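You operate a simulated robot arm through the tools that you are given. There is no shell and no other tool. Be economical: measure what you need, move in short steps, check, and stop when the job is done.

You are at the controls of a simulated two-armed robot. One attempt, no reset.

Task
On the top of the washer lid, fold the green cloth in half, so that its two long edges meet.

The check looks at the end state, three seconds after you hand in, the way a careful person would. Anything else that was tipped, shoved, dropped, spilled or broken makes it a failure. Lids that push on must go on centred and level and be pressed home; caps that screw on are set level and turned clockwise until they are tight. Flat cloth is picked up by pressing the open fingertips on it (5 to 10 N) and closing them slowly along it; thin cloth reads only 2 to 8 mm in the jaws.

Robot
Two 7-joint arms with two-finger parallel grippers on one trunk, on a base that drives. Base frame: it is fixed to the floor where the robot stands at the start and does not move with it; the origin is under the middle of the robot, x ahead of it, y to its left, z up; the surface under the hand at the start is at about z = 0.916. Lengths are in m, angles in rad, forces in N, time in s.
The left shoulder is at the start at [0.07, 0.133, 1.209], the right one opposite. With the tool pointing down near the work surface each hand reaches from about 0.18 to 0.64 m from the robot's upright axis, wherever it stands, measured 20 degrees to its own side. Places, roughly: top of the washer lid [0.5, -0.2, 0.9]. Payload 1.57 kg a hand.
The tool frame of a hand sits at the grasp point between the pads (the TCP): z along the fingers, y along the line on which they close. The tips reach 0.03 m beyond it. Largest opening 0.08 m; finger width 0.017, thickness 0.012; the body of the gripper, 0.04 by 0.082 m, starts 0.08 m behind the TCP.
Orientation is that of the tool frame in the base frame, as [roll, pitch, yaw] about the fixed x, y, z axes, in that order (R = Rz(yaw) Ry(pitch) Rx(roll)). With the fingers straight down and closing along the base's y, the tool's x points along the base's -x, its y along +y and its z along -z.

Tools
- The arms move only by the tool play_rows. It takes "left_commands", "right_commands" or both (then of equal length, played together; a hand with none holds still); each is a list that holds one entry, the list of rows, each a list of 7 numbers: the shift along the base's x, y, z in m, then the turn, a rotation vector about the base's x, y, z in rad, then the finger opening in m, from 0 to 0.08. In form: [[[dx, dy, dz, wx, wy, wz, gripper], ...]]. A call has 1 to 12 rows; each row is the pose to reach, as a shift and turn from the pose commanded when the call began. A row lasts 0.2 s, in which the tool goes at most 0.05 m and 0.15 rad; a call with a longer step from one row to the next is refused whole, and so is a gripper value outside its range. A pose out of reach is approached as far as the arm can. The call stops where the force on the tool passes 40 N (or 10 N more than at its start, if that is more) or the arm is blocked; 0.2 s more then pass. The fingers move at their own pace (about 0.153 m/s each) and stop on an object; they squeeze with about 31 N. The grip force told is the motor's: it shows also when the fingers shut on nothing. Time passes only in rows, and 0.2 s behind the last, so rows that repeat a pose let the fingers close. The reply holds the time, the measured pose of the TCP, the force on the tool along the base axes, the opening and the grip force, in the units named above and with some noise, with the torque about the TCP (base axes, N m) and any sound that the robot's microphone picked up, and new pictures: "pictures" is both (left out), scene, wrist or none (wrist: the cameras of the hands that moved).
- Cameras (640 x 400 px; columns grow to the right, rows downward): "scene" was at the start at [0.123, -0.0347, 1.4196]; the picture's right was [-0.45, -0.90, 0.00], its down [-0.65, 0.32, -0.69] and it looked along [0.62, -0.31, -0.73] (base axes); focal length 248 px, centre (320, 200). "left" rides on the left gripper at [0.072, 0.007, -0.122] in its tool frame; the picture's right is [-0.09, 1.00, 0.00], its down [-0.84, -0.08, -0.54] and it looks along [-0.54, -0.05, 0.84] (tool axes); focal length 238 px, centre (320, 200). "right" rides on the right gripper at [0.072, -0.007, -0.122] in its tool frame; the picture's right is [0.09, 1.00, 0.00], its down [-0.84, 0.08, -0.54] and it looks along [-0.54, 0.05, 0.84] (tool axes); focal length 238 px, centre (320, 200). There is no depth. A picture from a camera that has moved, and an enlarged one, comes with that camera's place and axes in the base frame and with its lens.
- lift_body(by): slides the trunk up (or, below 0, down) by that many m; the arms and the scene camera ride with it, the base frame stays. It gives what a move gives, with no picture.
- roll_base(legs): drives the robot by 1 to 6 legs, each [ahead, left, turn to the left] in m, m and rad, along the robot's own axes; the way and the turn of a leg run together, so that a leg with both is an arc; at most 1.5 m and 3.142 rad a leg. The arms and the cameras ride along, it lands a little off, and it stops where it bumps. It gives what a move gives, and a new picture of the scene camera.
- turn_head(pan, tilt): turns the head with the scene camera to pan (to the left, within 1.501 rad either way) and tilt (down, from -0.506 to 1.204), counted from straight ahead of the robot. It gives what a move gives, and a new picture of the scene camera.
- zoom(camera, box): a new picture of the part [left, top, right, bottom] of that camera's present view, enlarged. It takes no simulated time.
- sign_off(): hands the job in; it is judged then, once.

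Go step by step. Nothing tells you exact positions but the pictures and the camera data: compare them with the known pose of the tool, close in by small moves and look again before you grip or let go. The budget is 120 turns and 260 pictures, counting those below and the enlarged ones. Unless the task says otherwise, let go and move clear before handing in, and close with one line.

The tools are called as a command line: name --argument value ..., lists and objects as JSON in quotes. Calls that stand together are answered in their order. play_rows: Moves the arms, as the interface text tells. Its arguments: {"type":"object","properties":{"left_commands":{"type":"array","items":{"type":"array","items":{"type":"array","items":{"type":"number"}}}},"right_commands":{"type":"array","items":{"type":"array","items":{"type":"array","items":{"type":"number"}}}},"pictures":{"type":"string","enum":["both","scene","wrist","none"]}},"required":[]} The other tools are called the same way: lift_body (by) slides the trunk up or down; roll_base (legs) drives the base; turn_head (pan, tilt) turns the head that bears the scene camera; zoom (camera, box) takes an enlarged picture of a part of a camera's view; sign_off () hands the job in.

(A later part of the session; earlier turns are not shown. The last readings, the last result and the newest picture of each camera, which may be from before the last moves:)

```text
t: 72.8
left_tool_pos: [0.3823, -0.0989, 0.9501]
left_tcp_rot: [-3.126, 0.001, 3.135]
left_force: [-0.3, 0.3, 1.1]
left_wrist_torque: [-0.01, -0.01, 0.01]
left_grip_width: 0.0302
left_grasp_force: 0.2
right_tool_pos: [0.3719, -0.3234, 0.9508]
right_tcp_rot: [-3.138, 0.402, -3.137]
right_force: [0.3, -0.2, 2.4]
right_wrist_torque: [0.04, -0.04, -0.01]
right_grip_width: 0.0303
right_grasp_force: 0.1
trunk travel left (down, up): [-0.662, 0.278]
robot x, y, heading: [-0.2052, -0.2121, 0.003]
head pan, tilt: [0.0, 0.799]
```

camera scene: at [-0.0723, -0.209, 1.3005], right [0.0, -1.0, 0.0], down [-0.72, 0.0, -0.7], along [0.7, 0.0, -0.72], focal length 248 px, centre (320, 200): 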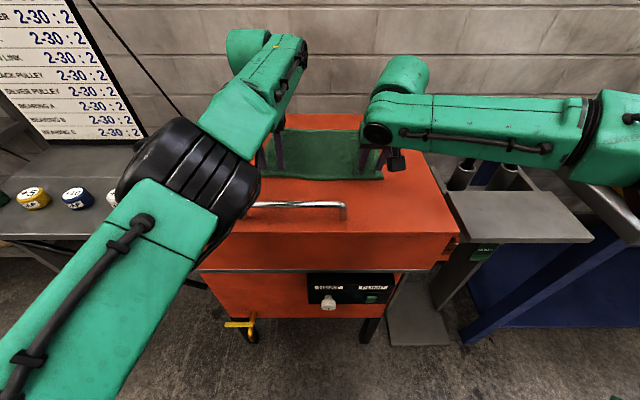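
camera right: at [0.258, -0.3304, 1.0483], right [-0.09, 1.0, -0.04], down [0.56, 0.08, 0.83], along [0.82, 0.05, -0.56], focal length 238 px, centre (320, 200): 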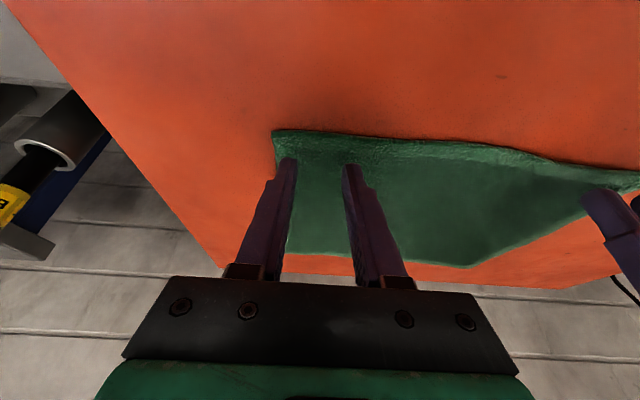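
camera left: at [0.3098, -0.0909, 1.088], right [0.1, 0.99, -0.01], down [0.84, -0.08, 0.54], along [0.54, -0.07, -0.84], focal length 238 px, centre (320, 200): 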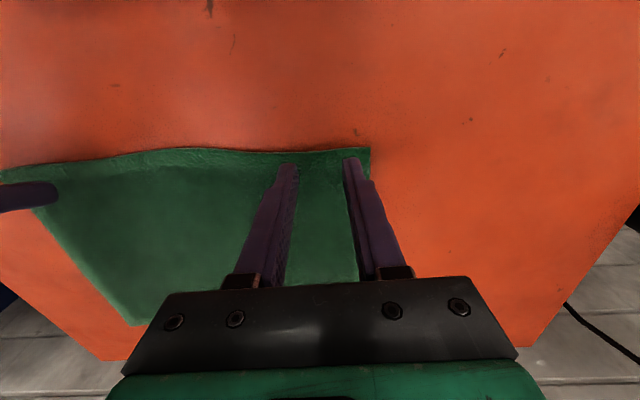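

play_rows --left_commands '[[[0.0, 0, -0.001, 0, 0, 0, 0.03], [0.0, 0, -0.002, 0, 0, 0, 0.03], [0, 0, -0.003, 0, 0, 0, 0.03]]]' --right_commands '[[[0.0, 0, -0.001, 0, 0, 0, 0.03], [0.0, 0, -0.002, 0, 0, 0, 0.03], [0, 0, -0.002, 0, 0, 0, 0.03]]]' --pictures "none"

```text
t: 73.6
left_tool_pos: [0.3817, -0.0992, 0.9482]
left_tcp_rot: [-3.128, 0.004, 3.135]
left_force: [1.9, -0.4, 12.0]
left_wrist_torque: [0.11, -0.11, -0.03]
left_grip_width: 0.0298
left_grasp_force: 0.1
right_tool_pos: [0.371, -0.3238, 0.9495]
right_tcp_rot: [-3.14, 0.405, -3.138]
right_force: [1.4, 0.0, 4.5]
right_wrist_torque: [0.0, -0.09, 0.0]
right_grip_width: 0.0299
right_grasp_force: 0.1
trunk travel left (down, up): [-0.662, 0.278]
robot x, y, heading: [-0.2048, -0.2114, 0.001]
head pan, tilt: [0.0, 0.799]
```

Left is pressing at 12 N and right at 4.5 N. I'll trim both to about 7–8 N and close slowly.

play_rows --left_commands '[[[0.0, 0, 0.0007, 0, 0, 0, 0.03], [0, 0, 0.0007, 0, 0, 0, 0.027], [0, 0, 0.0007, 0, 0, 0, 0.024], [0, 0, 0.0007, 0, 0, 0, 0.021], [0, 0, 0.0007, 0, 0, 0, 0.018], [0, 0, 0.0007, 0, 0, 0, 0.015], [0, 0, 0.0007, 0, 0, 0, 0.012], [0, 0, 0.0007, 0, 0, 0, 0.009], [0, 0, 0.0007, 0, 0, 0, 0.006], [0, 0, 0.0007, 0, 0, 0, 0.003], [0, 0, 0.0007, 0, 0, 0, 0.0], [0, 0, 0.0007, 0, 0, 0, 0.0]]]' --right_commands '[[[0.0, 0, -0.0009, 0, 0, 0, 0.03], [0, 0, -0.0009, 0, 0, 0, 0.027], [0, 0, -0.0009, 0, 0, 0, 0.024], [0, 0, -0.0009, 0, 0, 0, 0.021], [0, 0, -0.0009, 0, 0, 0, 0.018], [0, 0, -0.0009, 0, 0, 0, 0.015], [0, 0, -0.0009, 0, 0, 0, 0.012], [0, 0, -0.0009, 0, 0, 0, 0.009], [0, 0, -0.0009, 0, 0, 0, 0.006], [0, 0, -0.0009, 0, 0, 0, 0.003], [0, 0, -0.0009, 0, 0, 0, 0.0], [0, 0, -0.0009, 0, 0, 0, 0.0]]]' --pictures "wrist"

```text
t: 76.2
left_tool_pos: [0.3784, -0.1006, 0.949]
left_tcp_rot: [-3.123, -0.001, 3.133]
left_force: [-1.4, -14.6, 13.6]
left_wrist_torque: [-0.44, 0.04, 0.0]
left_grip_width: 0.0042
left_grasp_force: 24.5
right_tool_pos: [0.3692, -0.3225, 0.949]
right_tcp_rot: [3.141, 0.404, -3.139]
right_force: [1.0, 13.9, 9.6]
right_wrist_torque: [0.43, -0.09, 0.08]
right_grip_width: 0.0037
right_grasp_force: 24.0
trunk travel left (down, up): [-0.662, 0.278]
robot x, y, heading: [-0.2046, -0.2118, 0.003]
head pan, tilt: [0.0, 0.799]
camera right: at [0.2558, -0.3289, 1.0326], right [-0.09, 1.0, -0.04], down [0.56, 0.08, 0.83], along [0.83, 0.05, -0.56], focal length 238 px, centre (320, 200)
camera left: at [0.3072, -0.0912, 1.0702], right [0.1, 0.99, -0.02], down [0.84, -0.08, 0.54], along [0.54, -0.07, -0.84], focal length 238 px, centre (320, 200)
```

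right: 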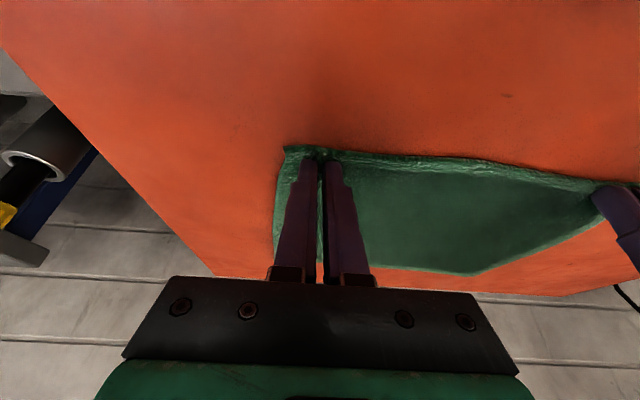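
left: 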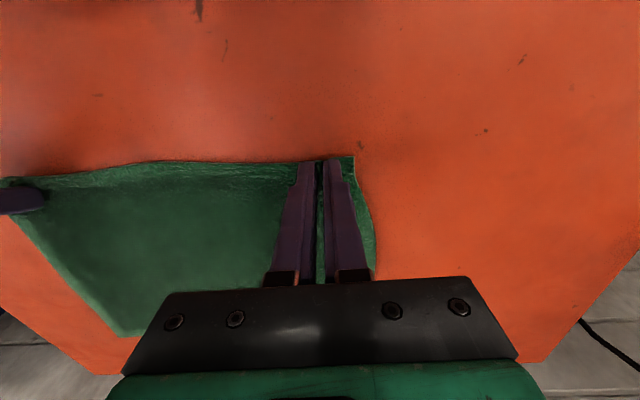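

Both pinches hold at 4 mm. I'll ease the tension between the hands and lift 5 cm to check.

play_rows --left_commands '[[[0.0, -0.003, 0.004, 0, 0, 0, 0.0], [0.002, -0.005, 0.015, 0, 0, 0, 0.0], [0.004, -0.005, 0.03, 0, 0, 0, 0.0], [0.008, -0.005, 0.045, 0, 0, 0, 0.0], [0.01, -0.005, 0.05, 0, 0, 0, 0.0]]]' --right_commands '[[[0.0, 0.003, 0.004, 0, 0, 0, 0.0], [0.002, 0.005, 0.015, 0, 0, 0, 0.0], [0.004, 0.005, 0.03, 0, 0, 0, 0.0], [0.008, 0.005, 0.045, 0, 0, 0, 0.0], [0.01, 0.005, 0.05, 0, 0, 0, 0.0]]]'

```text
t: 77.4
left_tool_pos: [0.3843, -0.1016, 0.9958]
left_tcp_rot: [-3.128, 0.002, 3.134]
left_force: [-0.6, -14.4, -0.3]
left_wrist_torque: [-0.45, -0.01, -0.01]
left_grip_width: 0.0039
left_grasp_force: 24.2
left hand out of reach, approached as far as the arm can: row 4, 5
right_tool_pos: [0.3769, -0.3238, 0.9964]
right_tcp_rot: [3.14, 0.403, -3.138]
right_force: [0.5, 14.3, 0.7]
right_wrist_torque: [0.48, 0.02, 0.05]
right_grip_width: 0.0036
right_grasp_force: 24.3
right hand out of reach, approached as far as the arm can: row 3, 4, 5
trunk travel left (down, up): [-0.662, 0.278]
robot x, y, heading: [-0.208, -0.2131, 0.003]
head pan, tilt: [0.0, 0.799]
camera scene: at [-0.0728, -0.2095, 1.3006], right [0.0, -1.0, 0.0], down [-0.72, 0.0, -0.7], along [0.7, 0.0, -0.72], focal length 248 px, centre (320, 200)
camera right: at [0.2631, -0.33, 1.0802], right [-0.09, 1.0, -0.03], down [0.56, 0.08, 0.83], along [0.82, 0.05, -0.56], focal length 238 px, centre (320, 200)
camera left: at [0.3121, -0.092, 1.1166], right [0.1, 0.99, -0.02], down [0.83, -0.08, 0.55], along [0.54, -0.07, -0.84], focal length 238 px, centre (320, 200)
```

scene: 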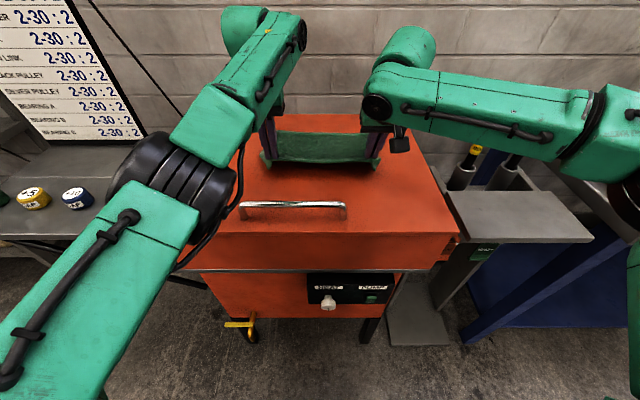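
right: 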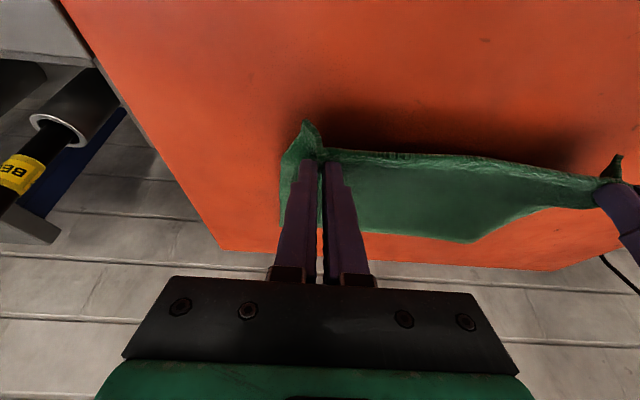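
left: 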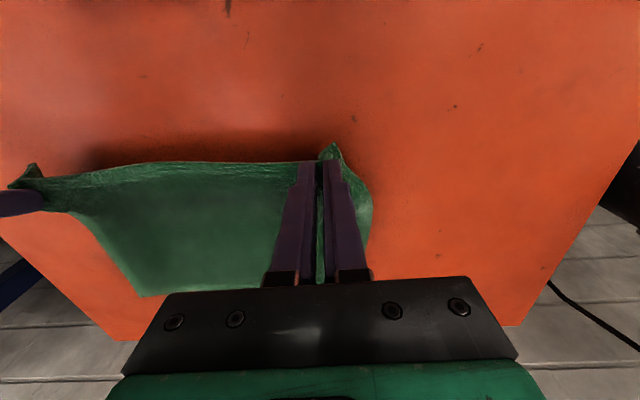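

The near edge is lifted cleanly and straight. I'll raise further and relax the tension slightly before driving forward.

play_rows --left_commands '[[[0.0, -0.003, 0.01, 0, 0, 0, 0.0], [0.0, -0.006, 0.025, 0, 0, 0, 0.0], [0.0, -0.007, 0.04, 0, 0, 0, 0.0], [0.0, -0.007, 0.05, 0, 0, 0, 0.0]]]' --right_commands '[[[0.0, 0, 0.01, 0, 0, 0, 0.0], [-0.002, 0, 0.025, 0, 0, 0, 0.0], [-0.004, 0, 0.04, 0, 0, 0, 0.0], [-0.004, 0, 0.05, 0, 0, 0, 0.0]]]' --pictures "none"

roll_base --legs '[[0.1, 0, 0]]'

```text
t: 78.4
left_tool_pos: [0.3735, -0.0992, 1.0365]
left_tcp_rot: [-3.126, 0.003, 3.133]
left_force: [-1.3, -19.1, 0.4]
left_wrist_torque: [-0.62, -0.01, -0.08]
left_grip_width: 0.0037
left_grasp_force: 24.1
left hand out of reach, approached as far as the arm can: row 1, 2, 3, 4
right_tool_pos: [0.371, -0.3265, 1.0464]
right_tcp_rot: [3.14, 0.403, -3.137]
right_force: [0.0, 18.7, -0.9]
right_wrist_torque: [0.61, 0.0, 0.09]
right_grip_width: 0.0036
right_grasp_force: 24.3
right hand out of reach, approached as far as the arm can: row 4
trunk travel left (down, up): [-0.662, 0.278]
robot x, y, heading: [-0.2041, -0.2113, 0.001]
head pan, tilt: [0.0, 0.799]
```

```text
t: 79.6
left_tool_pos: [0.4743, -0.1, 1.0375]
left_tcp_rot: [-3.124, 0.005, 3.133]
left_force: [0.0, -19.4, 0.9]
left_wrist_torque: [-0.61, 0.01, -0.09]
left_grip_width: 0.0037
left_grasp_force: 24.3
right_tool_pos: [0.469, -0.327, 1.0461]
right_tcp_rot: [-3.141, 0.404, -3.138]
right_force: [0.1, 19.2, -1.1]
right_wrist_torque: [0.61, -0.01, 0.06]
right_grip_width: 0.0035
right_grasp_force: 24.5
trunk travel left (down, up): [-0.662, 0.278]
robot x, y, heading: [-0.1052, -0.2112, 0.001]
head pan, tilt: [0.0, 0.799]
camera scene: at [0.027, -0.209, 1.3007], right [0.0, -1.0, 0.0], down [-0.72, 0.0, -0.7], along [0.7, 0.0, -0.72], focal length 248 px, centre (320, 200)
```

scene: 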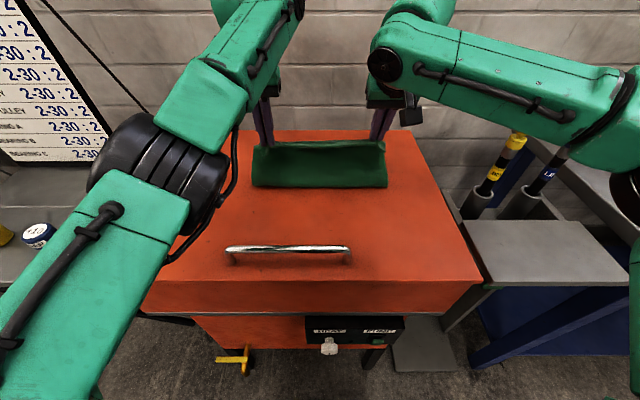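

The fold is forming nicely. I'll continue along an arc, driving forward in stages and lowering as I go so the bottom layer isn't dragged.

roll_base --legs '[[0.055, 0, 0]]'

play_rows --left_commands '[[[0.0, -0.002, -0.01, 0, 0, 0, 0.0], [0.0, -0.004, -0.02, 0, 0, 0, 0.0], [0.0, -0.004, -0.03, 0, 0, 0, 0.0], [0.0, -0.004, -0.04, 0, 0, 0, 0.0]]]' --right_commands '[[[0.0, 0, -0.012, 0, 0, 0, 0.0], [0, 0.0, -0.024, 0, 0, 0, 0.0], [0, 0, -0.036, 0, 0, 0, 0.0], [0, 0, -0.048, 0, 0, 0, 0.0]]]' --pictures "scene"

```text
t: 80.5
left_tool_pos: [0.5265, -0.1017, 1.0385]
left_tcp_rot: [-3.125, 0.006, 3.132]
left_force: [-0.1, -16.1, 0.2]
left_wrist_torque: [-0.46, 0.0, -0.09]
left_grip_width: 0.0037
left_grasp_force: 24.6
right_tool_pos: [0.5212, -0.3273, 1.0476]
right_tcp_rot: [3.14, 0.407, -3.138]
right_force: [-0.4, 15.7, -0.7]
right_wrist_torque: [0.52, -0.03, 0.06]
right_grip_width: 0.0037
right_grasp_force: 24.7
trunk travel left (down, up): [-0.662, 0.278]
robot x, y, heading: [-0.0484, -0.2094, -0.001]
head pan, tilt: [0.0, 0.799]
camera scene: at [0.0792, -0.2091, 1.301], right [0.0, -1.0, 0.0], down [-0.72, 0.0, -0.7], along [0.7, 0.0, -0.72], focal length 248 px, centre (320, 200)
```

scene: 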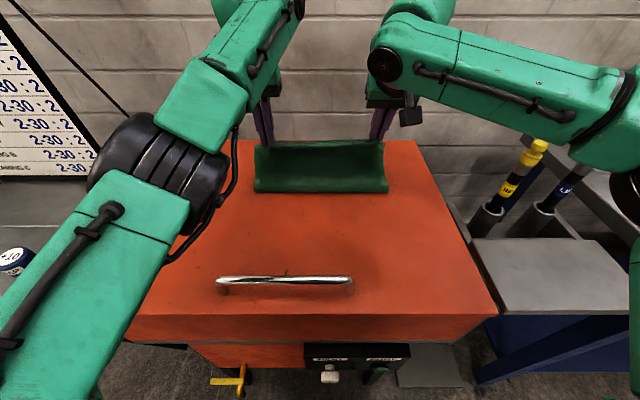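

```text
t: 81.5
left_tool_pos: [0.5289, -0.1066, 0.9973]
left_tcp_rot: [-3.122, -0.001, 3.129]
left_force: [-0.6, -8.7, -0.7]
left_wrist_torque: [-0.28, 0.01, -0.08]
left_grip_width: 0.0038
left_grasp_force: 24.3
right_tool_pos: [0.5236, -0.3258, 0.9971]
right_tcp_rot: [3.138, 0.403, -3.139]
right_force: [-0.1, 8.4, -0.4]
right_wrist_torque: [0.28, -0.01, 0.03]
right_grip_width: 0.0035
right_grasp_force: 24.0
trunk travel left (down, up): [-0.662, 0.278]
robot x, y, heading: [-0.0514, -0.2143, 0.0]
head pan, tilt: [0.0, 0.799]
camera scene: at [0.0824, -0.2091, 1.3006], right [0.0, -1.0, 0.0], down [-0.72, 0.0, -0.7], along [0.7, 0.0, -0.72], focal length 248 px, centre (320, 200)
```

scene: 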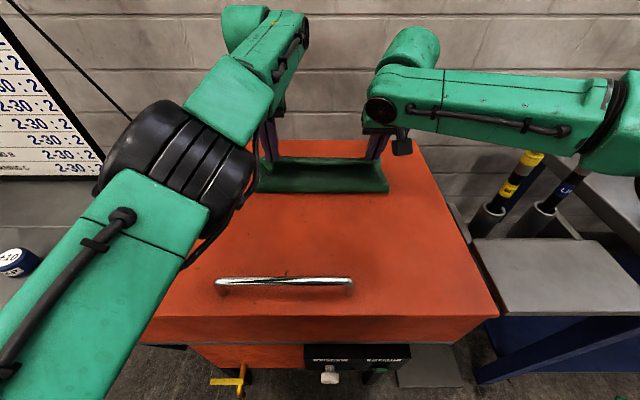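

The fold edge sits at x≈0.48, as intended. I'll drive forward the next bit and lower further.

roll_base --legs '[[0.045, 0, 0]]'

play_rows --left_commands '[[[0.005, 0, -0.008, 0, 0, 0, 0.0], [0.01, -0.0, -0.016, 0, 0, 0, 0.0], [0.015, -0.0, -0.022, 0, 0, 0, 0.0], [0.015, -0.0, -0.022, 0, 0, 0, 0.0]]]' --right_commands '[[[0.005, 0, -0.008, 0, 0, 0, 0.0], [0.01, 0.0, -0.016, 0, 0, 0, 0.0], [0.015, 0, -0.022, 0, 0, 0, 0.0], [0.015, 0, -0.022, 0, 0, 0, 0.0]]]'

```text
t: 82.4
left_tool_pos: [0.5709, -0.1065, 0.9994]
left_tcp_rot: [-3.123, 0.001, 3.128]
left_force: [-1.0, -8.7, -0.4]
left_wrist_torque: [-0.27, 0.01, -0.03]
left_grip_width: 0.0034
left_grasp_force: 24.1
right_tool_pos: [0.5669, -0.3273, 0.9997]
right_tcp_rot: [3.14, 0.407, -3.139]
right_force: [0.7, 9.8, -1.5]
right_wrist_torque: [0.27, -0.03, 0.02]
right_grip_width: 0.0034
right_grasp_force: 24.9
trunk travel left (down, up): [-0.662, 0.278]
robot x, y, heading: [-0.0031, -0.2082, -0.003]
head pan, tilt: [0.0, 0.799]
camera scene: at [0.1237, -0.2093, 1.3011], right [0.0, -1.0, 0.0], down [-0.71, 0.0, -0.7], along [0.7, 0.0, -0.71], focal length 248 px, centre (320, 200)
```

scene: 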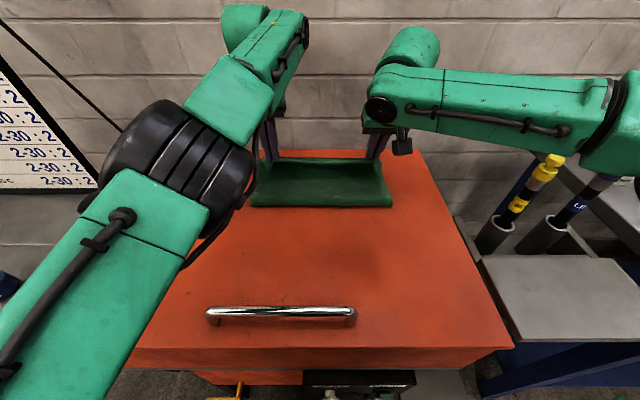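

```text
t: 83.4
left_tool_pos: [0.5888, -0.1071, 0.9751]
left_tcp_rot: [-3.121, 0.002, 3.127]
left_force: [-0.2, -9.7, 0.5]
left_wrist_torque: [-0.29, 0.0, -0.02]
left_grip_width: 0.0034
left_grasp_force: 24.6
right_tool_pos: [0.5815, -0.3284, 0.9758]
right_tcp_rot: [3.137, 0.406, -3.14]
right_force: [0.4, 9.8, 0.0]
right_wrist_torque: [0.33, -0.02, 0.06]
right_grip_width: 0.0033
right_grasp_force: 24.0
right hand out of reach, approached as far as the arm can: row 3, 4
trunk travel left (down, up): [-0.662, 0.278]
robot x, y, heading: [-0.007, -0.208, 0.003]
head pan, tilt: [0.0, 0.799]
camera scene: at [0.1266, -0.2096, 1.3007], right [0.0, -1.0, 0.0], down [-0.72, 0.0, -0.7], along [0.7, 0.0, -0.72], focal length 248 px, centre (320, 200)
camera right: at [0.4673, -0.3353, 1.0588], right [-0.09, 1.0, -0.03], down [0.55, 0.08, 0.83], along [0.83, 0.06, -0.56], focal length 238 px, centre (320, 200)
camera left: at [0.5153, -0.0973, 1.0968], right [0.11, 0.99, -0.02], down [0.83, -0.08, 0.55], along [0.54, -0.07, -0.84], focal length 238 px, centre (320, 200)
```

scene: 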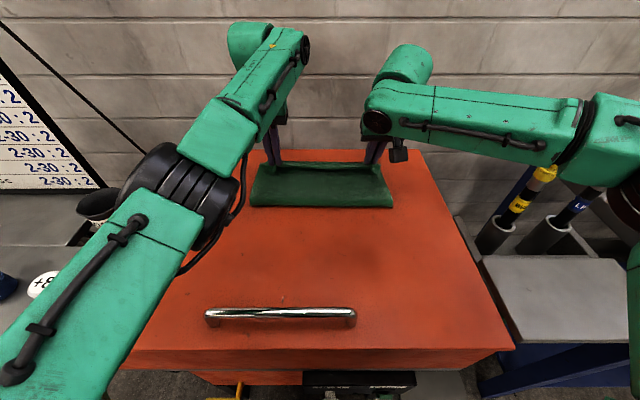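
right: 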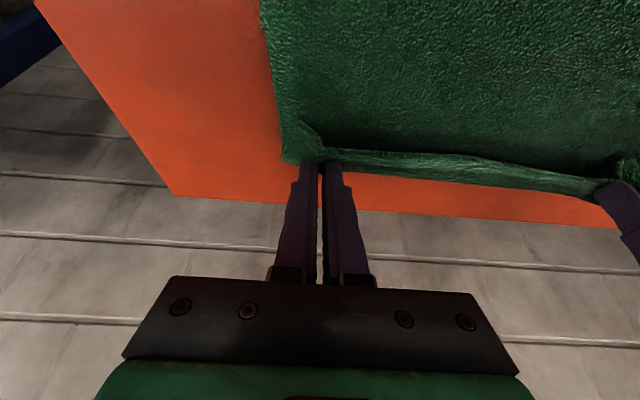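
left: 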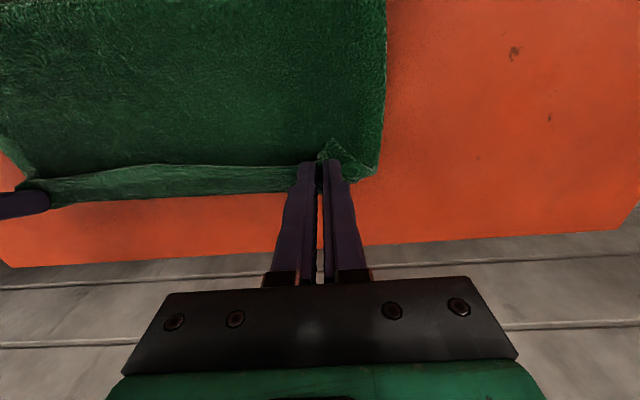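

The edge is arriving at the far side. I'll zoom in to see how the layers lie before lowering and releasing.

zoom --camera "left" --box '[240, 100, 440, 225]'

zoom --camera "right" --box '[220, 90, 420, 215]'

zoom --camera "scene" --box '[220, 120, 420, 245]'

```text
3.20 times, centred on (340, 162) of left
camera zoom: at [0.5153, -0.0973, 1.0968], right [0.11, 0.99, -0.02], down [0.83, -0.08, 0.55], along [0.54, -0.07, -0.84], focal length 763 px, centre (256, 320)
```

zoom: 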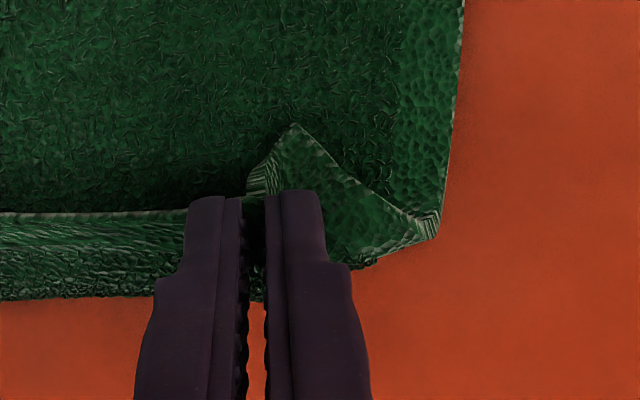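

```text
3.20 times, centred on (320, 152) of right
camera zoom: at [0.4673, -0.3353, 1.0588], right [-0.09, 1.0, -0.03], down [0.55, 0.08, 0.83], along [0.83, 0.06, -0.56], focal length 763 px, centre (320, 352)
```

zoom: 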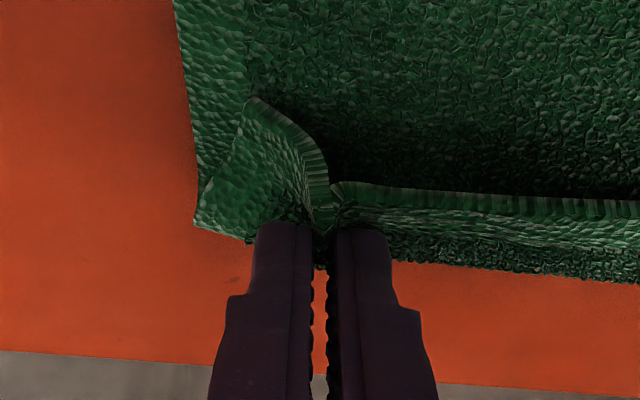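

```text
3.20 times, centred on (320, 182) of scene
camera zoom: at [0.1266, -0.2096, 1.3007], right [0.0, -1.0, 0.0], down [-0.72, 0.0, -0.7], along [0.7, 0.0, -0.72], focal length 792 px, centre (320, 256)
```

zoom: 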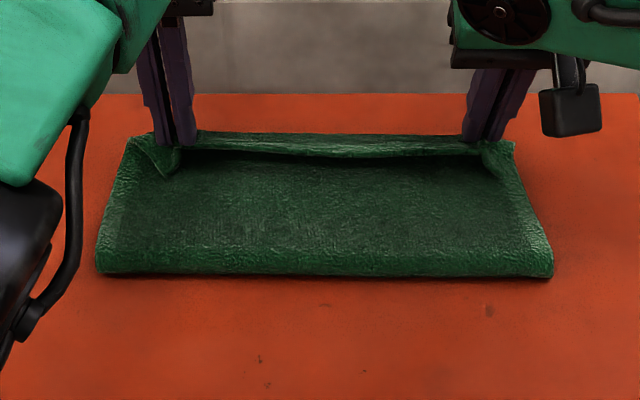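

The top layer lies over the bottom, with a narrow hem at the gripped edge standing up or curling back. I'll lower it onto the bottom layer, then open the fingers.

play_rows --left_commands '[[[0.002, 0, -0.006, 0, 0, 0, 0.0], [0.004, 0, -0.012, 0, 0, 0, 0.0], [0.006, 0, -0.017, 0, 0, 0, 0.0], [0.006, 0, -0.02, 0, 0, 0, 0.0], [0.006, 0, -0.02, 0, 0, 0, 0.0]]]' --right_commands '[[[0.002, 0, -0.006, 0, -0.02, 0, 0.0], [0.004, 0, -0.012, 0, -0.04, 0, 0.0], [0.005, 0, -0.017, 0, -0.06, 0, 0.0], [0.005, 0, -0.02, 0, -0.06, 0, 0.0], [0.005, 0, -0.02, 0, -0.06, 0, 0.0]]]' --pictures "none"

```text
t: 84.6
left_tool_pos: [0.5918, -0.1031, 0.9551]
left_tcp_rot: [-3.121, 0.002, 3.127]
left_force: [-0.1, -13.7, 0.9]
left_wrist_torque: [-0.46, 0.01, -0.05]
left_grip_width: 0.0036
left_grasp_force: 24.3
left hand out of reach, approached as far as the arm can: row 3, 4, 5
right_tool_pos: [0.5849, -0.3276, 0.9542]
right_tcp_rot: [3.139, 0.466, -3.141]
right_force: [0.1, 13.1, 1.0]
right_wrist_torque: [0.45, -0.02, 0.05]
right_grip_width: 0.0036
right_grasp_force: 24.1
trunk travel left (down, up): [-0.662, 0.278]
robot x, y, heading: [-0.0028, -0.2128, -0.004]
head pan, tilt: [0.0, 0.799]
```

play_rows --left_commands '[[[0, 0, -0.001, 0, 0, 0, 0.005], [0, 0, -0.001, 0, 0, 0, 0.01], [0, 0, -0.001, 0, 0, 0, 0.015], [0, 0, -0.001, 0, 0, 0, 0.02], [0, 0, -0.001, 0, 0, 0, 0.025], [0, 0, -0.001, 0, 0, 0, 0.03], [0, 0, 0.005, 0, 0, 0, 0.03], [0, 0, 0.015, 0, 0, 0, 0.03], [0, 0, 0.03, 0, 0, 0, 0.03], [0, 0, 0.045, 0, 0, 0, 0.03]]]' --right_commands '[[[0, 0, -0.001, 0, 0, 0, 0.005], [0, 0, -0.001, 0, 0, 0, 0.01], [0, 0, -0.001, 0, 0, 0, 0.015], [0, 0, -0.001, 0, 0, 0, 0.02], [0, 0, -0.001, 0, 0, 0, 0.025], [0, 0, -0.001, 0, 0, 0, 0.03], [0, 0, 0.005, 0, 0, 0, 0.03], [0, 0, 0.015, 0, 0, 0, 0.03], [0, 0, 0.03, 0, 0, 0, 0.03], [0, 0, 0.045, 0, 0, 0, 0.03]]]'

```text
t: 86.8
left_tool_pos: [0.5843, -0.0999, 0.9937]
left_tcp_rot: [-3.127, 0.002, 3.13]
left_force: [-0.1, 0.2, -0.6]
left_wrist_torque: [-0.02, -0.01, 0.01]
left_grip_width: 0.03
left_grasp_force: 0.1
left hand out of reach, approached as far as the arm can: row 8, 9, 10
right_tool_pos: [0.5836, -0.3289, 0.9987]
right_tcp_rot: [3.138, 0.465, -3.138]
right_force: [0.7, 0.7, 0.1]
right_wrist_torque: [0.0, 0.0, 0.03]
right_grip_width: 0.0296
right_grasp_force: 0.1
trunk travel left (down, up): [-0.662, 0.278]
robot x, y, heading: [-0.0034, -0.2066, -0.006]
head pan, tilt: [0.0, 0.799]
camera scene: at [0.127, -0.2099, 1.3006], right [0.0, -1.0, 0.0], down [-0.72, 0.0, -0.7], along [0.7, 0.0, -0.72], focal length 248 px, centre (320, 200)
camera right: at [0.466, -0.3347, 1.0759], right [-0.09, 1.0, -0.04], down [0.51, 0.08, 0.86], along [0.86, 0.05, -0.51], focal length 238 px, centre (320, 200)
camera left: at [0.5126, -0.0911, 1.1153], right [0.1, 0.99, -0.02], down [0.84, -0.08, 0.54], along [0.54, -0.07, -0.84], focal length 238 px, centre (320, 200)
```

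scene: 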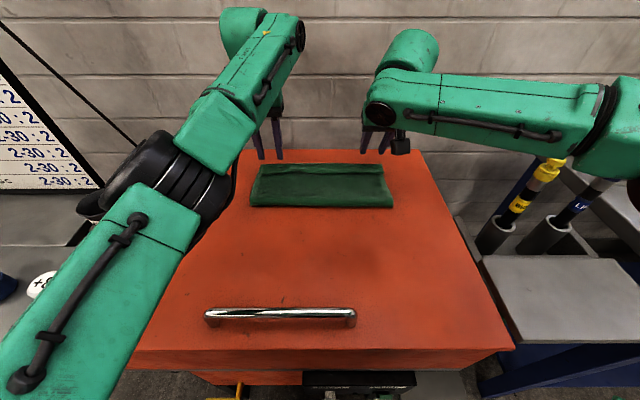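
right: 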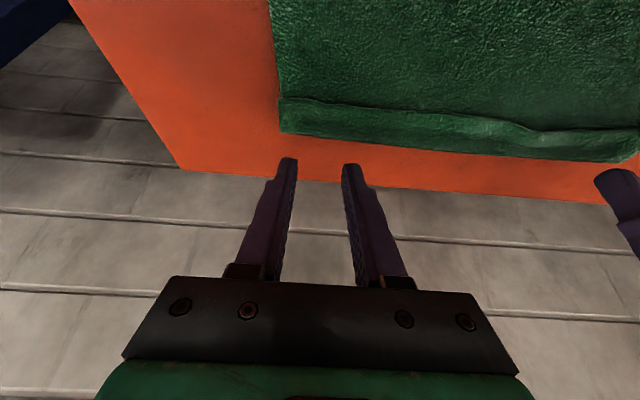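
left: 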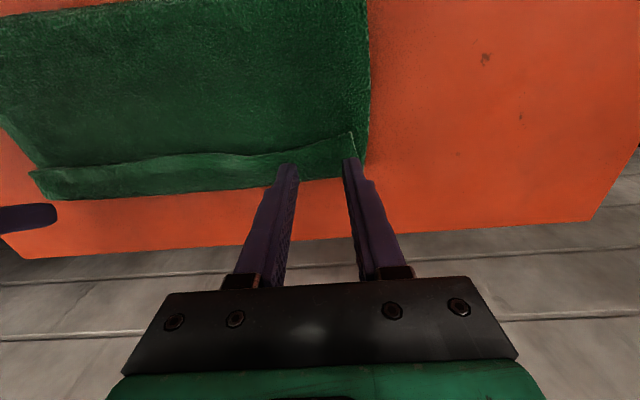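

zoom --camera "left" --box '[140, 80, 400, 242]'

zoom --camera "right" --box '[260, 60, 460, 185]'

zoom --camera "scene" --box '[235, 140, 411, 250]'

```text
2.46 times, centred on (270, 161) of left
camera zoom: at [0.5126, -0.0911, 1.1153], right [0.1, 0.99, -0.02], down [0.84, -0.08, 0.54], along [0.54, -0.07, -0.84], focal length 587 px, centre (443, 296)
```

zoom: 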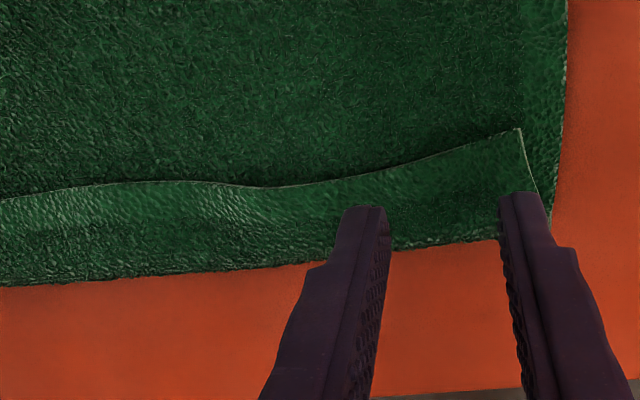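

```text
3.20 times, centred on (360, 122) of right
camera zoom: at [0.466, -0.3347, 1.0759], right [-0.09, 1.0, -0.04], down [0.51, 0.08, 0.86], along [0.86, 0.05, -0.51], focal length 763 px, centre (192, 448)
```

zoom: 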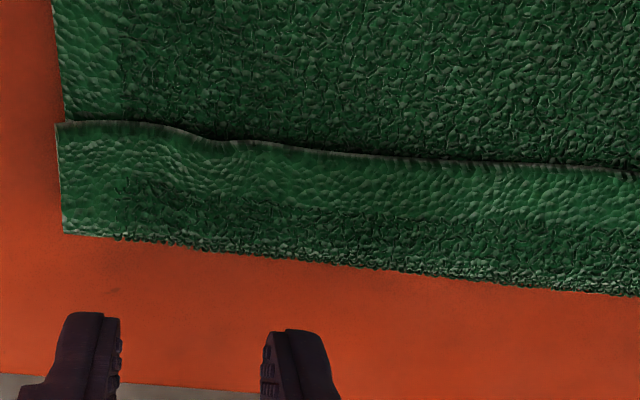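

```text
3.64 times, centred on (323, 195) of scene
camera zoom: at [0.127, -0.2099, 1.3006], right [0.0, -1.0, 0.0], down [-0.72, 0.0, -0.7], along [0.7, 0.0, -0.72], focal length 900 px, centre (309, 218)
```

zoom: 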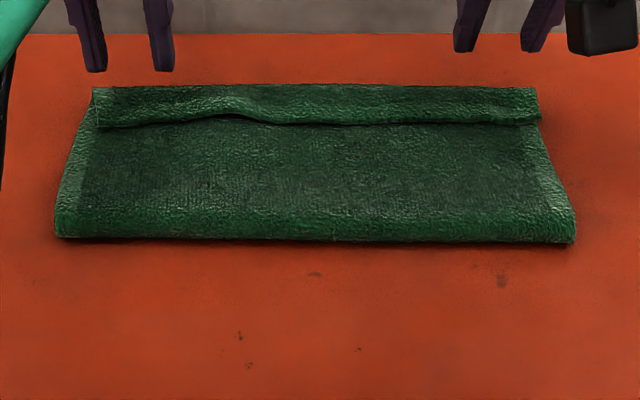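

The gripped hem, about 2.5 cm wide, has flipped back towards me on top. I'll unroll it like a cuff: press the fingertips lightly on the hem and drag outward (+x). First I'll tilt both hands forward for reach and check.

play_rows --left_commands '[[[0, -0.005, 0.005, 0, -0.12, 0, 0.03], [0, -0.01, 0.005, 0, -0.24, 0, 0.03], [0, -0.01, 0.005, 0, -0.36, 0, 0.03], [0, -0.01, 0.005, 0, -0.48, 0, 0.03], [0.02, -0.01, 0.005, 0, -0.6, 0, 0.03], [0.04, -0.01, 0.005, 0, -0.6, 0, 0.03], [0.04, -0.01, 0.005, 0, -0.6, 0, 0.03]]]' --right_commands '[[[0, 0.005, 0.005, 0, -0.12, 0, 0.03], [0, 0.01, 0.005, 0, -0.24, 0, 0.03], [0, 0.01, 0.005, 0, -0.24, 0, 0.03], [0.01, 0.01, 0.005, 0, -0.24, 0, 0.03], [0.02, 0.01, 0.005, 0, -0.24, 0, 0.03], [0.03, 0.01, 0.005, 0, -0.24, 0, 0.03], [0.04, 0.01, 0.005, 0, -0.24, 0, 0.03]]]'

```text
t: 88.4
left_tool_pos: [0.6945, -0.0973, 1.0222]
left_tcp_rot: [-3.132, 0.6, 3.123]
left_force: [-0.6, -0.4, 0.0]
left_wrist_torque: [0.01, -0.01, 0.04]
left_grip_width: 0.0297
left_grasp_force: 0.1
left hand out of reach, approached as far as the arm can: row 1, 2, 3, 4, 5, 6, 7
right_tool_pos: [0.6231, -0.3181, 1.0072]
right_tcp_rot: [3.139, 0.708, -3.138]
right_force: [-0.3, -0.6, -0.2]
right_wrist_torque: [-0.01, -0.04, 0.02]
right_grip_width: 0.0298
right_grasp_force: 0.2
trunk travel left (down, up): [-0.662, 0.278]
robot x, y, heading: [-0.0, -0.209, 0.0]
head pan, tilt: [0.0, 0.799]
camera scene: at [0.1255, -0.2083, 1.3008], right [0.0, -1.0, 0.0], down [-0.72, 0.0, -0.7], along [0.7, 0.0, -0.72], focal length 248 px, centre (320, 200)
camera right: at [0.4902, -0.3239, 1.0524], right [-0.07, 1.0, -0.06], down [0.28, 0.08, 0.96], along [0.96, 0.06, -0.29], focal length 238 px, centre (320, 200)
camera left: at [0.5657, -0.0873, 1.0825], right [0.1, 0.99, 0.04], down [0.38, -0.08, 0.92], along [0.92, -0.07, -0.39], focal length 238 px, centre (320, 200)
```

scene: 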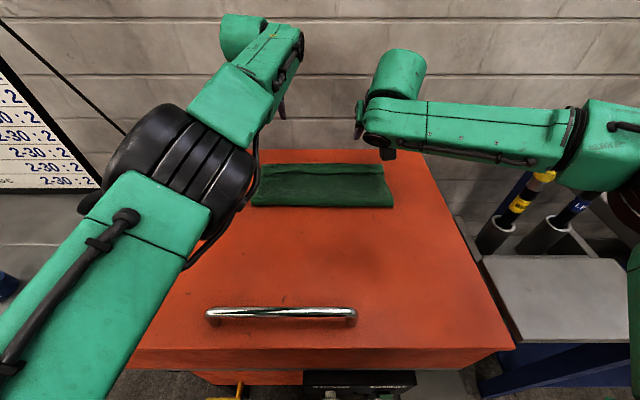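
right: 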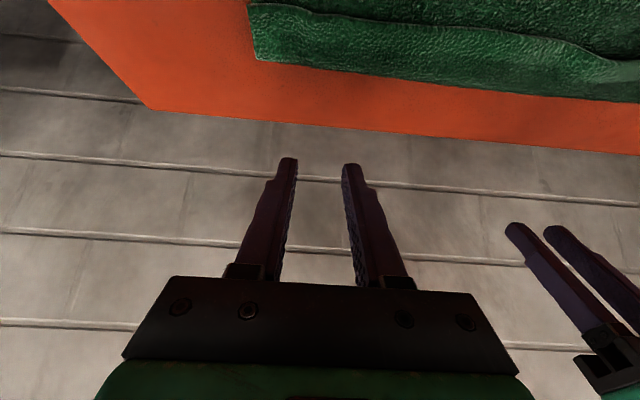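
left: 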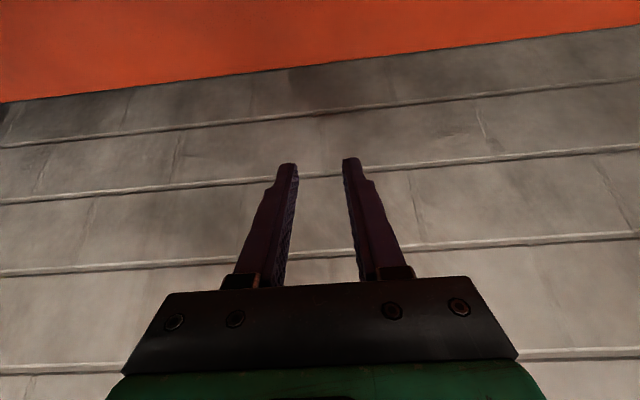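

The right hand now reaches x≈0.62. I'll do the right-side sweep first: come back over the hem's free edge and lower to touch it.

play_rows --left_commands '[[[0, 0, 0.02, 0, 0, 0, 0.03], [0, 0, 0.04, 0, 0, 0, 0.03], [0, 0, 0.04, 0, 0, 0, 0.03], [0, 0, 0.04, 0, 0, 0, 0.03], [0, 0, 0.04, 0, 0, 0, 0.03], [0, 0, 0.04, 0, 0, 0, 0.03], [0, 0, 0.04, 0, 0, 0, 0.03]]]' --right_commands '[[[-0.02, -0.01, 0, 0, 0, 0, 0.03], [-0.045, -0.017, 0, 0, 0, 0, 0.03], [-0.045, -0.017, -0.02, 0, 0, 0, 0.03], [-0.045, -0.017, -0.035, 0, 0, 0, 0.03], [-0.045, -0.017, -0.045, 0, 0, 0, 0.03], [-0.045, -0.017, -0.05, 0, 0, 0, 0.03], [-0.045, -0.017, -0.053, 0, 0, 0, 0.03]]]' --pictures "wrist"

```text
t: 90.0
left_tool_pos: [0.6922, -0.096, 1.0625]
left_tcp_rot: [-3.132, 0.601, 3.124]
left_force: [-0.9, -0.6, 0.0]
left_wrist_torque: [0.0, 0.01, -0.04]
left_grip_width: 0.0298
left_grasp_force: 0.0
right_tool_pos: [0.5807, -0.3366, 0.9526]
right_tcp_rot: [3.14, 0.704, -3.141]
right_force: [0.6, 0.3, -0.5]
right_wrist_torque: [-0.01, 0.0, 0.02]
right_grip_width: 0.0298
right_grasp_force: 0.0
trunk travel left (down, up): [-0.662, 0.278]
robot x, y, heading: [-0.0033, -0.2108, -0.001]
head pan, tilt: [0.0, 0.799]
camera right: at [0.4473, -0.3414, 0.999], right [-0.07, 1.0, -0.06], down [0.29, 0.08, 0.95], along [0.96, 0.05, -0.29], focal length 238 px, centre (320, 200)
camera left: at [0.5642, -0.0858, 1.1214], right [0.1, 0.99, 0.04], down [0.38, -0.08, 0.92], along [0.92, -0.07, -0.39], focal length 238 px, centre (320, 200)
```

right: 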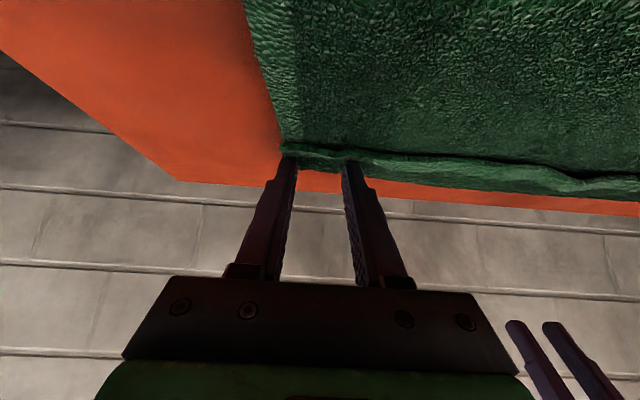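
left: 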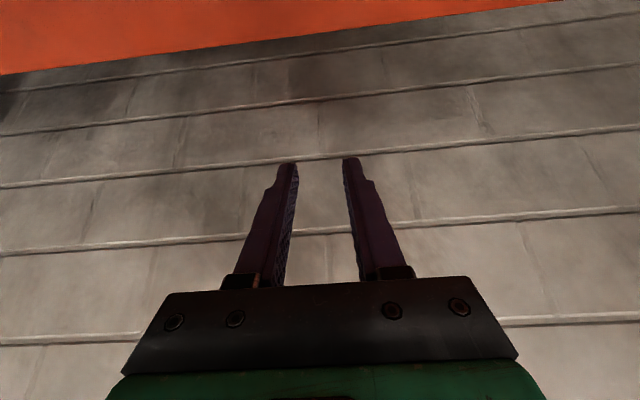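

No contact yet, so the hem is thin and flat. Working through the lengths, the vertical lift pulled the cloth towards me, so the bottom layer's far edge is now probably at x≈0.54–0.55, hidden underneath. I'll re-grip the hem, lift it back to reveal that edge, and lay it down again properly. I'm positioning both hands on the hem now.

play_rows --right_commands '[[[0, 0, 0.01, 0, 0, 0, 0.03], [0, 0, 0.015, 0, 0, 0, 0.03]]]' --pictures "none"

roll_base --legs '[[-0.014, 0, 0]]'

play_rows --left_commands '[[[-0.02, 0, 0, 0, 0.12, 0, 0.03], [-0.04, 0, 0, 0, 0.24, 0, 0.03], [-0.06, 0, 0, 0, 0.36, 0, 0.03], [-0.08, 0, 0, 0, 0.48, 0, 0.03], [-0.095, -0.004, -0.02, 0, 0.6, 0, 0.03], [-0.095, -0.006, -0.05, 0, 0.6, 0, 0.03], [-0.095, -0.006, -0.08, 0, 0.6, 0, 0.03], [-0.095, -0.006, -0.097, 0, 0.6, 0, 0.03], [-0.095, -0.006, -0.097, 0, 0.6, 0, 0.03]]]' --pictures "both"

```text
t: 90.6
left_tool_pos: [0.692, -0.097, 1.0619]
left_tcp_rot: [-3.134, 0.598, 3.123]
left_force: [0.1, -0.5, -1.1]
left_wrist_torque: [0.02, -0.01, 0.0]
left_grip_width: 0.0299
left_grasp_force: 0.0
right_tool_pos: [0.5814, -0.3369, 0.9666]
right_tcp_rot: [3.141, 0.701, -3.139]
right_force: [0.4, 0.1, -0.4]
right_wrist_torque: [0.04, 0.01, 0.0]
right_grip_width: 0.0299
right_grasp_force: 0.0
trunk travel left (down, up): [-0.662, 0.278]
robot x, y, heading: [-0.0025, -0.2109, -0.003]
head pan, tilt: [0.0, 0.799]
```

```text
t: 91.4
left_tool_pos: [0.6807, -0.095, 1.0587]
left_tcp_rot: [-3.135, 0.595, 3.124]
left_force: [-0.7, 0.1, 0.2]
left_wrist_torque: [0.01, -0.01, -0.01]
left_grip_width: 0.0298
left_grasp_force: 0.1
right_tool_pos: [0.5701, -0.3356, 0.9647]
right_tcp_rot: [3.138, 0.699, -3.141]
right_force: [0.4, 0.2, 0.5]
right_wrist_torque: [0.01, 0.0, -0.03]
right_grip_width: 0.0299
right_grasp_force: 0.0
trunk travel left (down, up): [-0.662, 0.278]
robot x, y, heading: [-0.0226, -0.2081, -0.003]
head pan, tilt: [0.0, 0.799]
camera scene: at [0.1168, -0.2094, 1.3001], right [0.0, -1.0, 0.0], down [-0.72, 0.0, -0.7], along [0.7, 0.0, -0.72], focal length 248 px, centre (320, 200)
```

scene: 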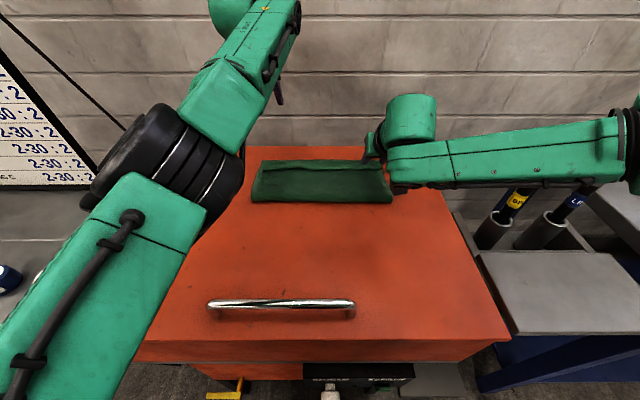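

```text
t: 93.4
left_tool_pos: [0.5761, -0.0993, 0.964]
left_tcp_rot: [-3.122, -0.002, 3.126]
left_force: [-0.1, 0.0, -0.7]
left_wrist_torque: [0.0, -0.01, -0.03]
left_grip_width: 0.03
left_grasp_force: 0.1
left hand out of reach, approached as far as the arm can: row 2, 3, 4, 5, 6, 7, 8, 9
right_tool_pos: [0.5676, -0.3356, 0.9677]
right_tcp_rot: [3.141, 0.703, -3.14]
right_force: [-0.2, -0.1, 0.1]
right_wrist_torque: [0.0, -0.01, -0.01]
right_grip_width: 0.0302
right_grasp_force: 0.0
trunk travel left (down, up): [-0.662, 0.278]
robot x, y, heading: [-0.0175, -0.2097, -0.002]
head pan, tilt: [0.0, 0.799]
camera scene: at [0.113, -0.2099, 1.3006], right [0.0, -1.0, 0.0], down [-0.72, 0.0, -0.7], along [0.7, 0.0, -0.72], focal length 248 px, centre (320, 200)
camera left: at [0.5043, -0.0896, 1.0861], right [0.11, 0.99, -0.02], down [0.84, -0.08, 0.54], along [0.54, -0.07, -0.84], focal length 238 px, centre (320, 200)
```

scene: 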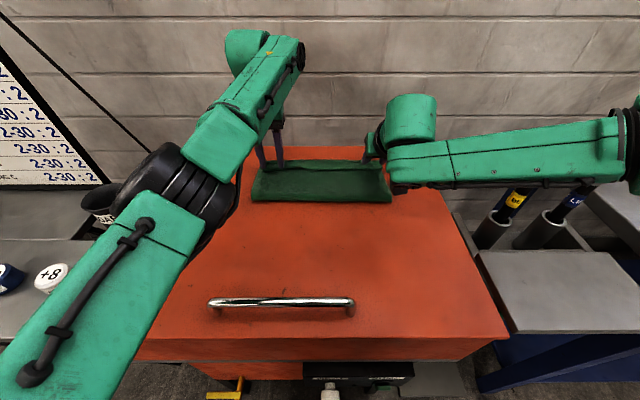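
left: 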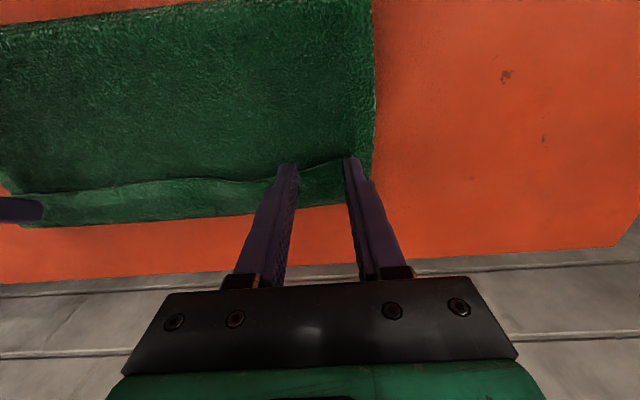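

Both hands are near the hem's free edge. I'll shift them onto the strip by a few mm and lower to contact.

play_rows --left_commands '[[[0.005, 0, 0, 0, 0, 0, 0.03], [0.006, 0, -0.004, 0, 0, 0, 0.03], [0.006, 0, -0.008, 0, 0, 0, 0.03], [0.006, 0, -0.01, 0, 0, 0, 0.03], [0.006, 0, -0.012, 0, 0, 0, 0.03]]]' --right_commands '[[[0.005, 0, 0, 0, 0, 0, 0.03], [0.008, 0, -0.005, 0, 0, 0, 0.03], [0.008, 0, -0.01, 0, 0, 0, 0.03], [0.008, 0, -0.015, 0, 0, 0, 0.03], [0.008, 0, -0.018, 0, 0, 0, 0.03]]]' --pictures "wrist"

```text
t: 94.6
left_tool_pos: [0.5777, -0.0966, 0.9525]
left_tcp_rot: [-3.125, 0.002, 3.126]
left_force: [1.0, 0.6, 1.2]
left_wrist_torque: [0.01, -0.03, 0.0]
left_grip_width: 0.03
left_grasp_force: 0.0
left hand out of reach, approached as far as the arm can: row 1, 2, 3, 4, 5
right_tool_pos: [0.5756, -0.3369, 0.9511]
right_tcp_rot: [3.141, 0.706, -3.14]
right_force: [1.8, -1.3, 3.5]
right_wrist_torque: [-0.02, -0.09, 0.01]
right_grip_width: 0.03
right_grasp_force: 0.1
trunk travel left (down, up): [-0.662, 0.278]
robot x, y, heading: [-0.018, -0.206, -0.001]
head pan, tilt: [0.0, 0.799]
camera right: at [0.4421, -0.3428, 0.9954], right [-0.07, 1.0, -0.06], down [0.28, 0.08, 0.96], along [0.96, 0.05, -0.29], focal length 238 px, centre (320, 200)
camera left: at [0.5062, -0.0874, 1.0748], right [0.11, 0.99, -0.02], down [0.83, -0.08, 0.54], along [0.54, -0.07, -0.84], focal length 238 px, centre (320, 200)
```

right: 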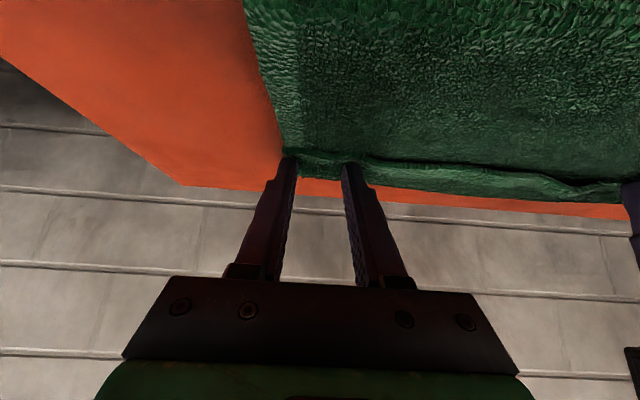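
left: 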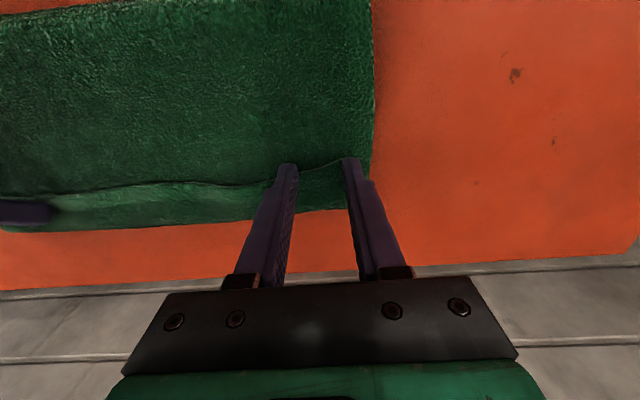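

Contact is light on both hands. I'll press to about 6 N and close slowly.

play_rows --left_commands '[[[0, 0, -0.001, 0, 0, 0, 0.03], [0, 0, -0.002, 0, 0, 0, 0.03], [0, 0, -0.002, 0, 0, 0, 0.026], [0, 0, -0.002, 0, 0, 0, 0.022], [0, 0, -0.002, 0, 0, 0, 0.018], [0, 0, -0.002, 0, 0, 0, 0.015], [0, 0, -0.002, 0, 0, 0, 0.012], [0, 0, -0.002, 0, 0, 0, 0.009], [0, 0, -0.002, 0, 0, 0, 0.006], [0, 0, -0.002, 0, 0, 0, 0.003], [0, 0, -0.002, 0, 0, 0, 0.0], [0, 0, -0.002, 0, 0, 0, 0.0]]]' --right_commands '[[[0, 0, -0.0005, 0, 0, 0, 0.03], [0, 0, -0.001, 0, 0, 0, 0.03], [0, 0, -0.001, 0, 0, 0, 0.026], [0, 0, -0.001, 0, 0, 0, 0.022], [0, 0, -0.001, 0, 0, 0, 0.018], [0, 0, -0.001, 0, 0, 0, 0.015], [0, 0, -0.001, 0, 0, 0, 0.012], [0, 0, -0.001, 0, 0, 0, 0.009], [0, 0, -0.001, 0, 0, 0, 0.006], [0, 0, -0.001, 0, 0, 0, 0.003], [0, 0, -0.001, 0, 0, 0, 0.0], [0, 0, -0.001, 0, 0, 0, 0.0]]]' --pictures "wrist"

```text
t: 97.2
left_tool_pos: [0.5777, -0.0975, 0.9516]
left_tcp_rot: [-3.122, 0.003, 3.127]
left_force: [0.1, -9.5, 7.5]
left_wrist_torque: [-0.26, -0.05, -0.05]
left_grip_width: 0.0057
left_grasp_force: 25.1
right_tool_pos: [0.5734, -0.3349, 0.9504]
right_tcp_rot: [3.14, 0.706, -3.139]
right_force: [0.1, 9.4, 7.1]
right_wrist_torque: [0.3, -0.12, 0.11]
right_grip_width: 0.004
right_grasp_force: 24.7
trunk travel left (down, up): [-0.662, 0.278]
robot x, y, heading: [-0.0159, -0.2096, 0.001]
head pan, tilt: [0.0, 0.799]
camera right: at [0.4404, -0.3418, 0.9948], right [-0.07, 1.0, -0.06], down [0.28, 0.08, 0.96], along [0.96, 0.05, -0.29], focal length 238 px, centre (320, 200)
camera left: at [0.5051, -0.0872, 1.0727], right [0.11, 0.99, -0.02], down [0.83, -0.08, 0.55], along [0.54, -0.07, -0.84], focal length 238 px, centre (320, 200)
```

right: 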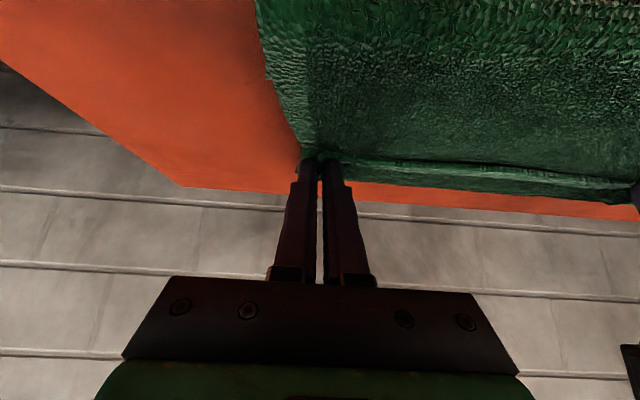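
left: 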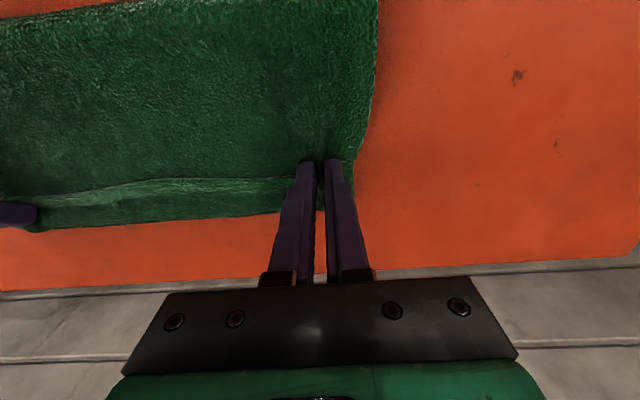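

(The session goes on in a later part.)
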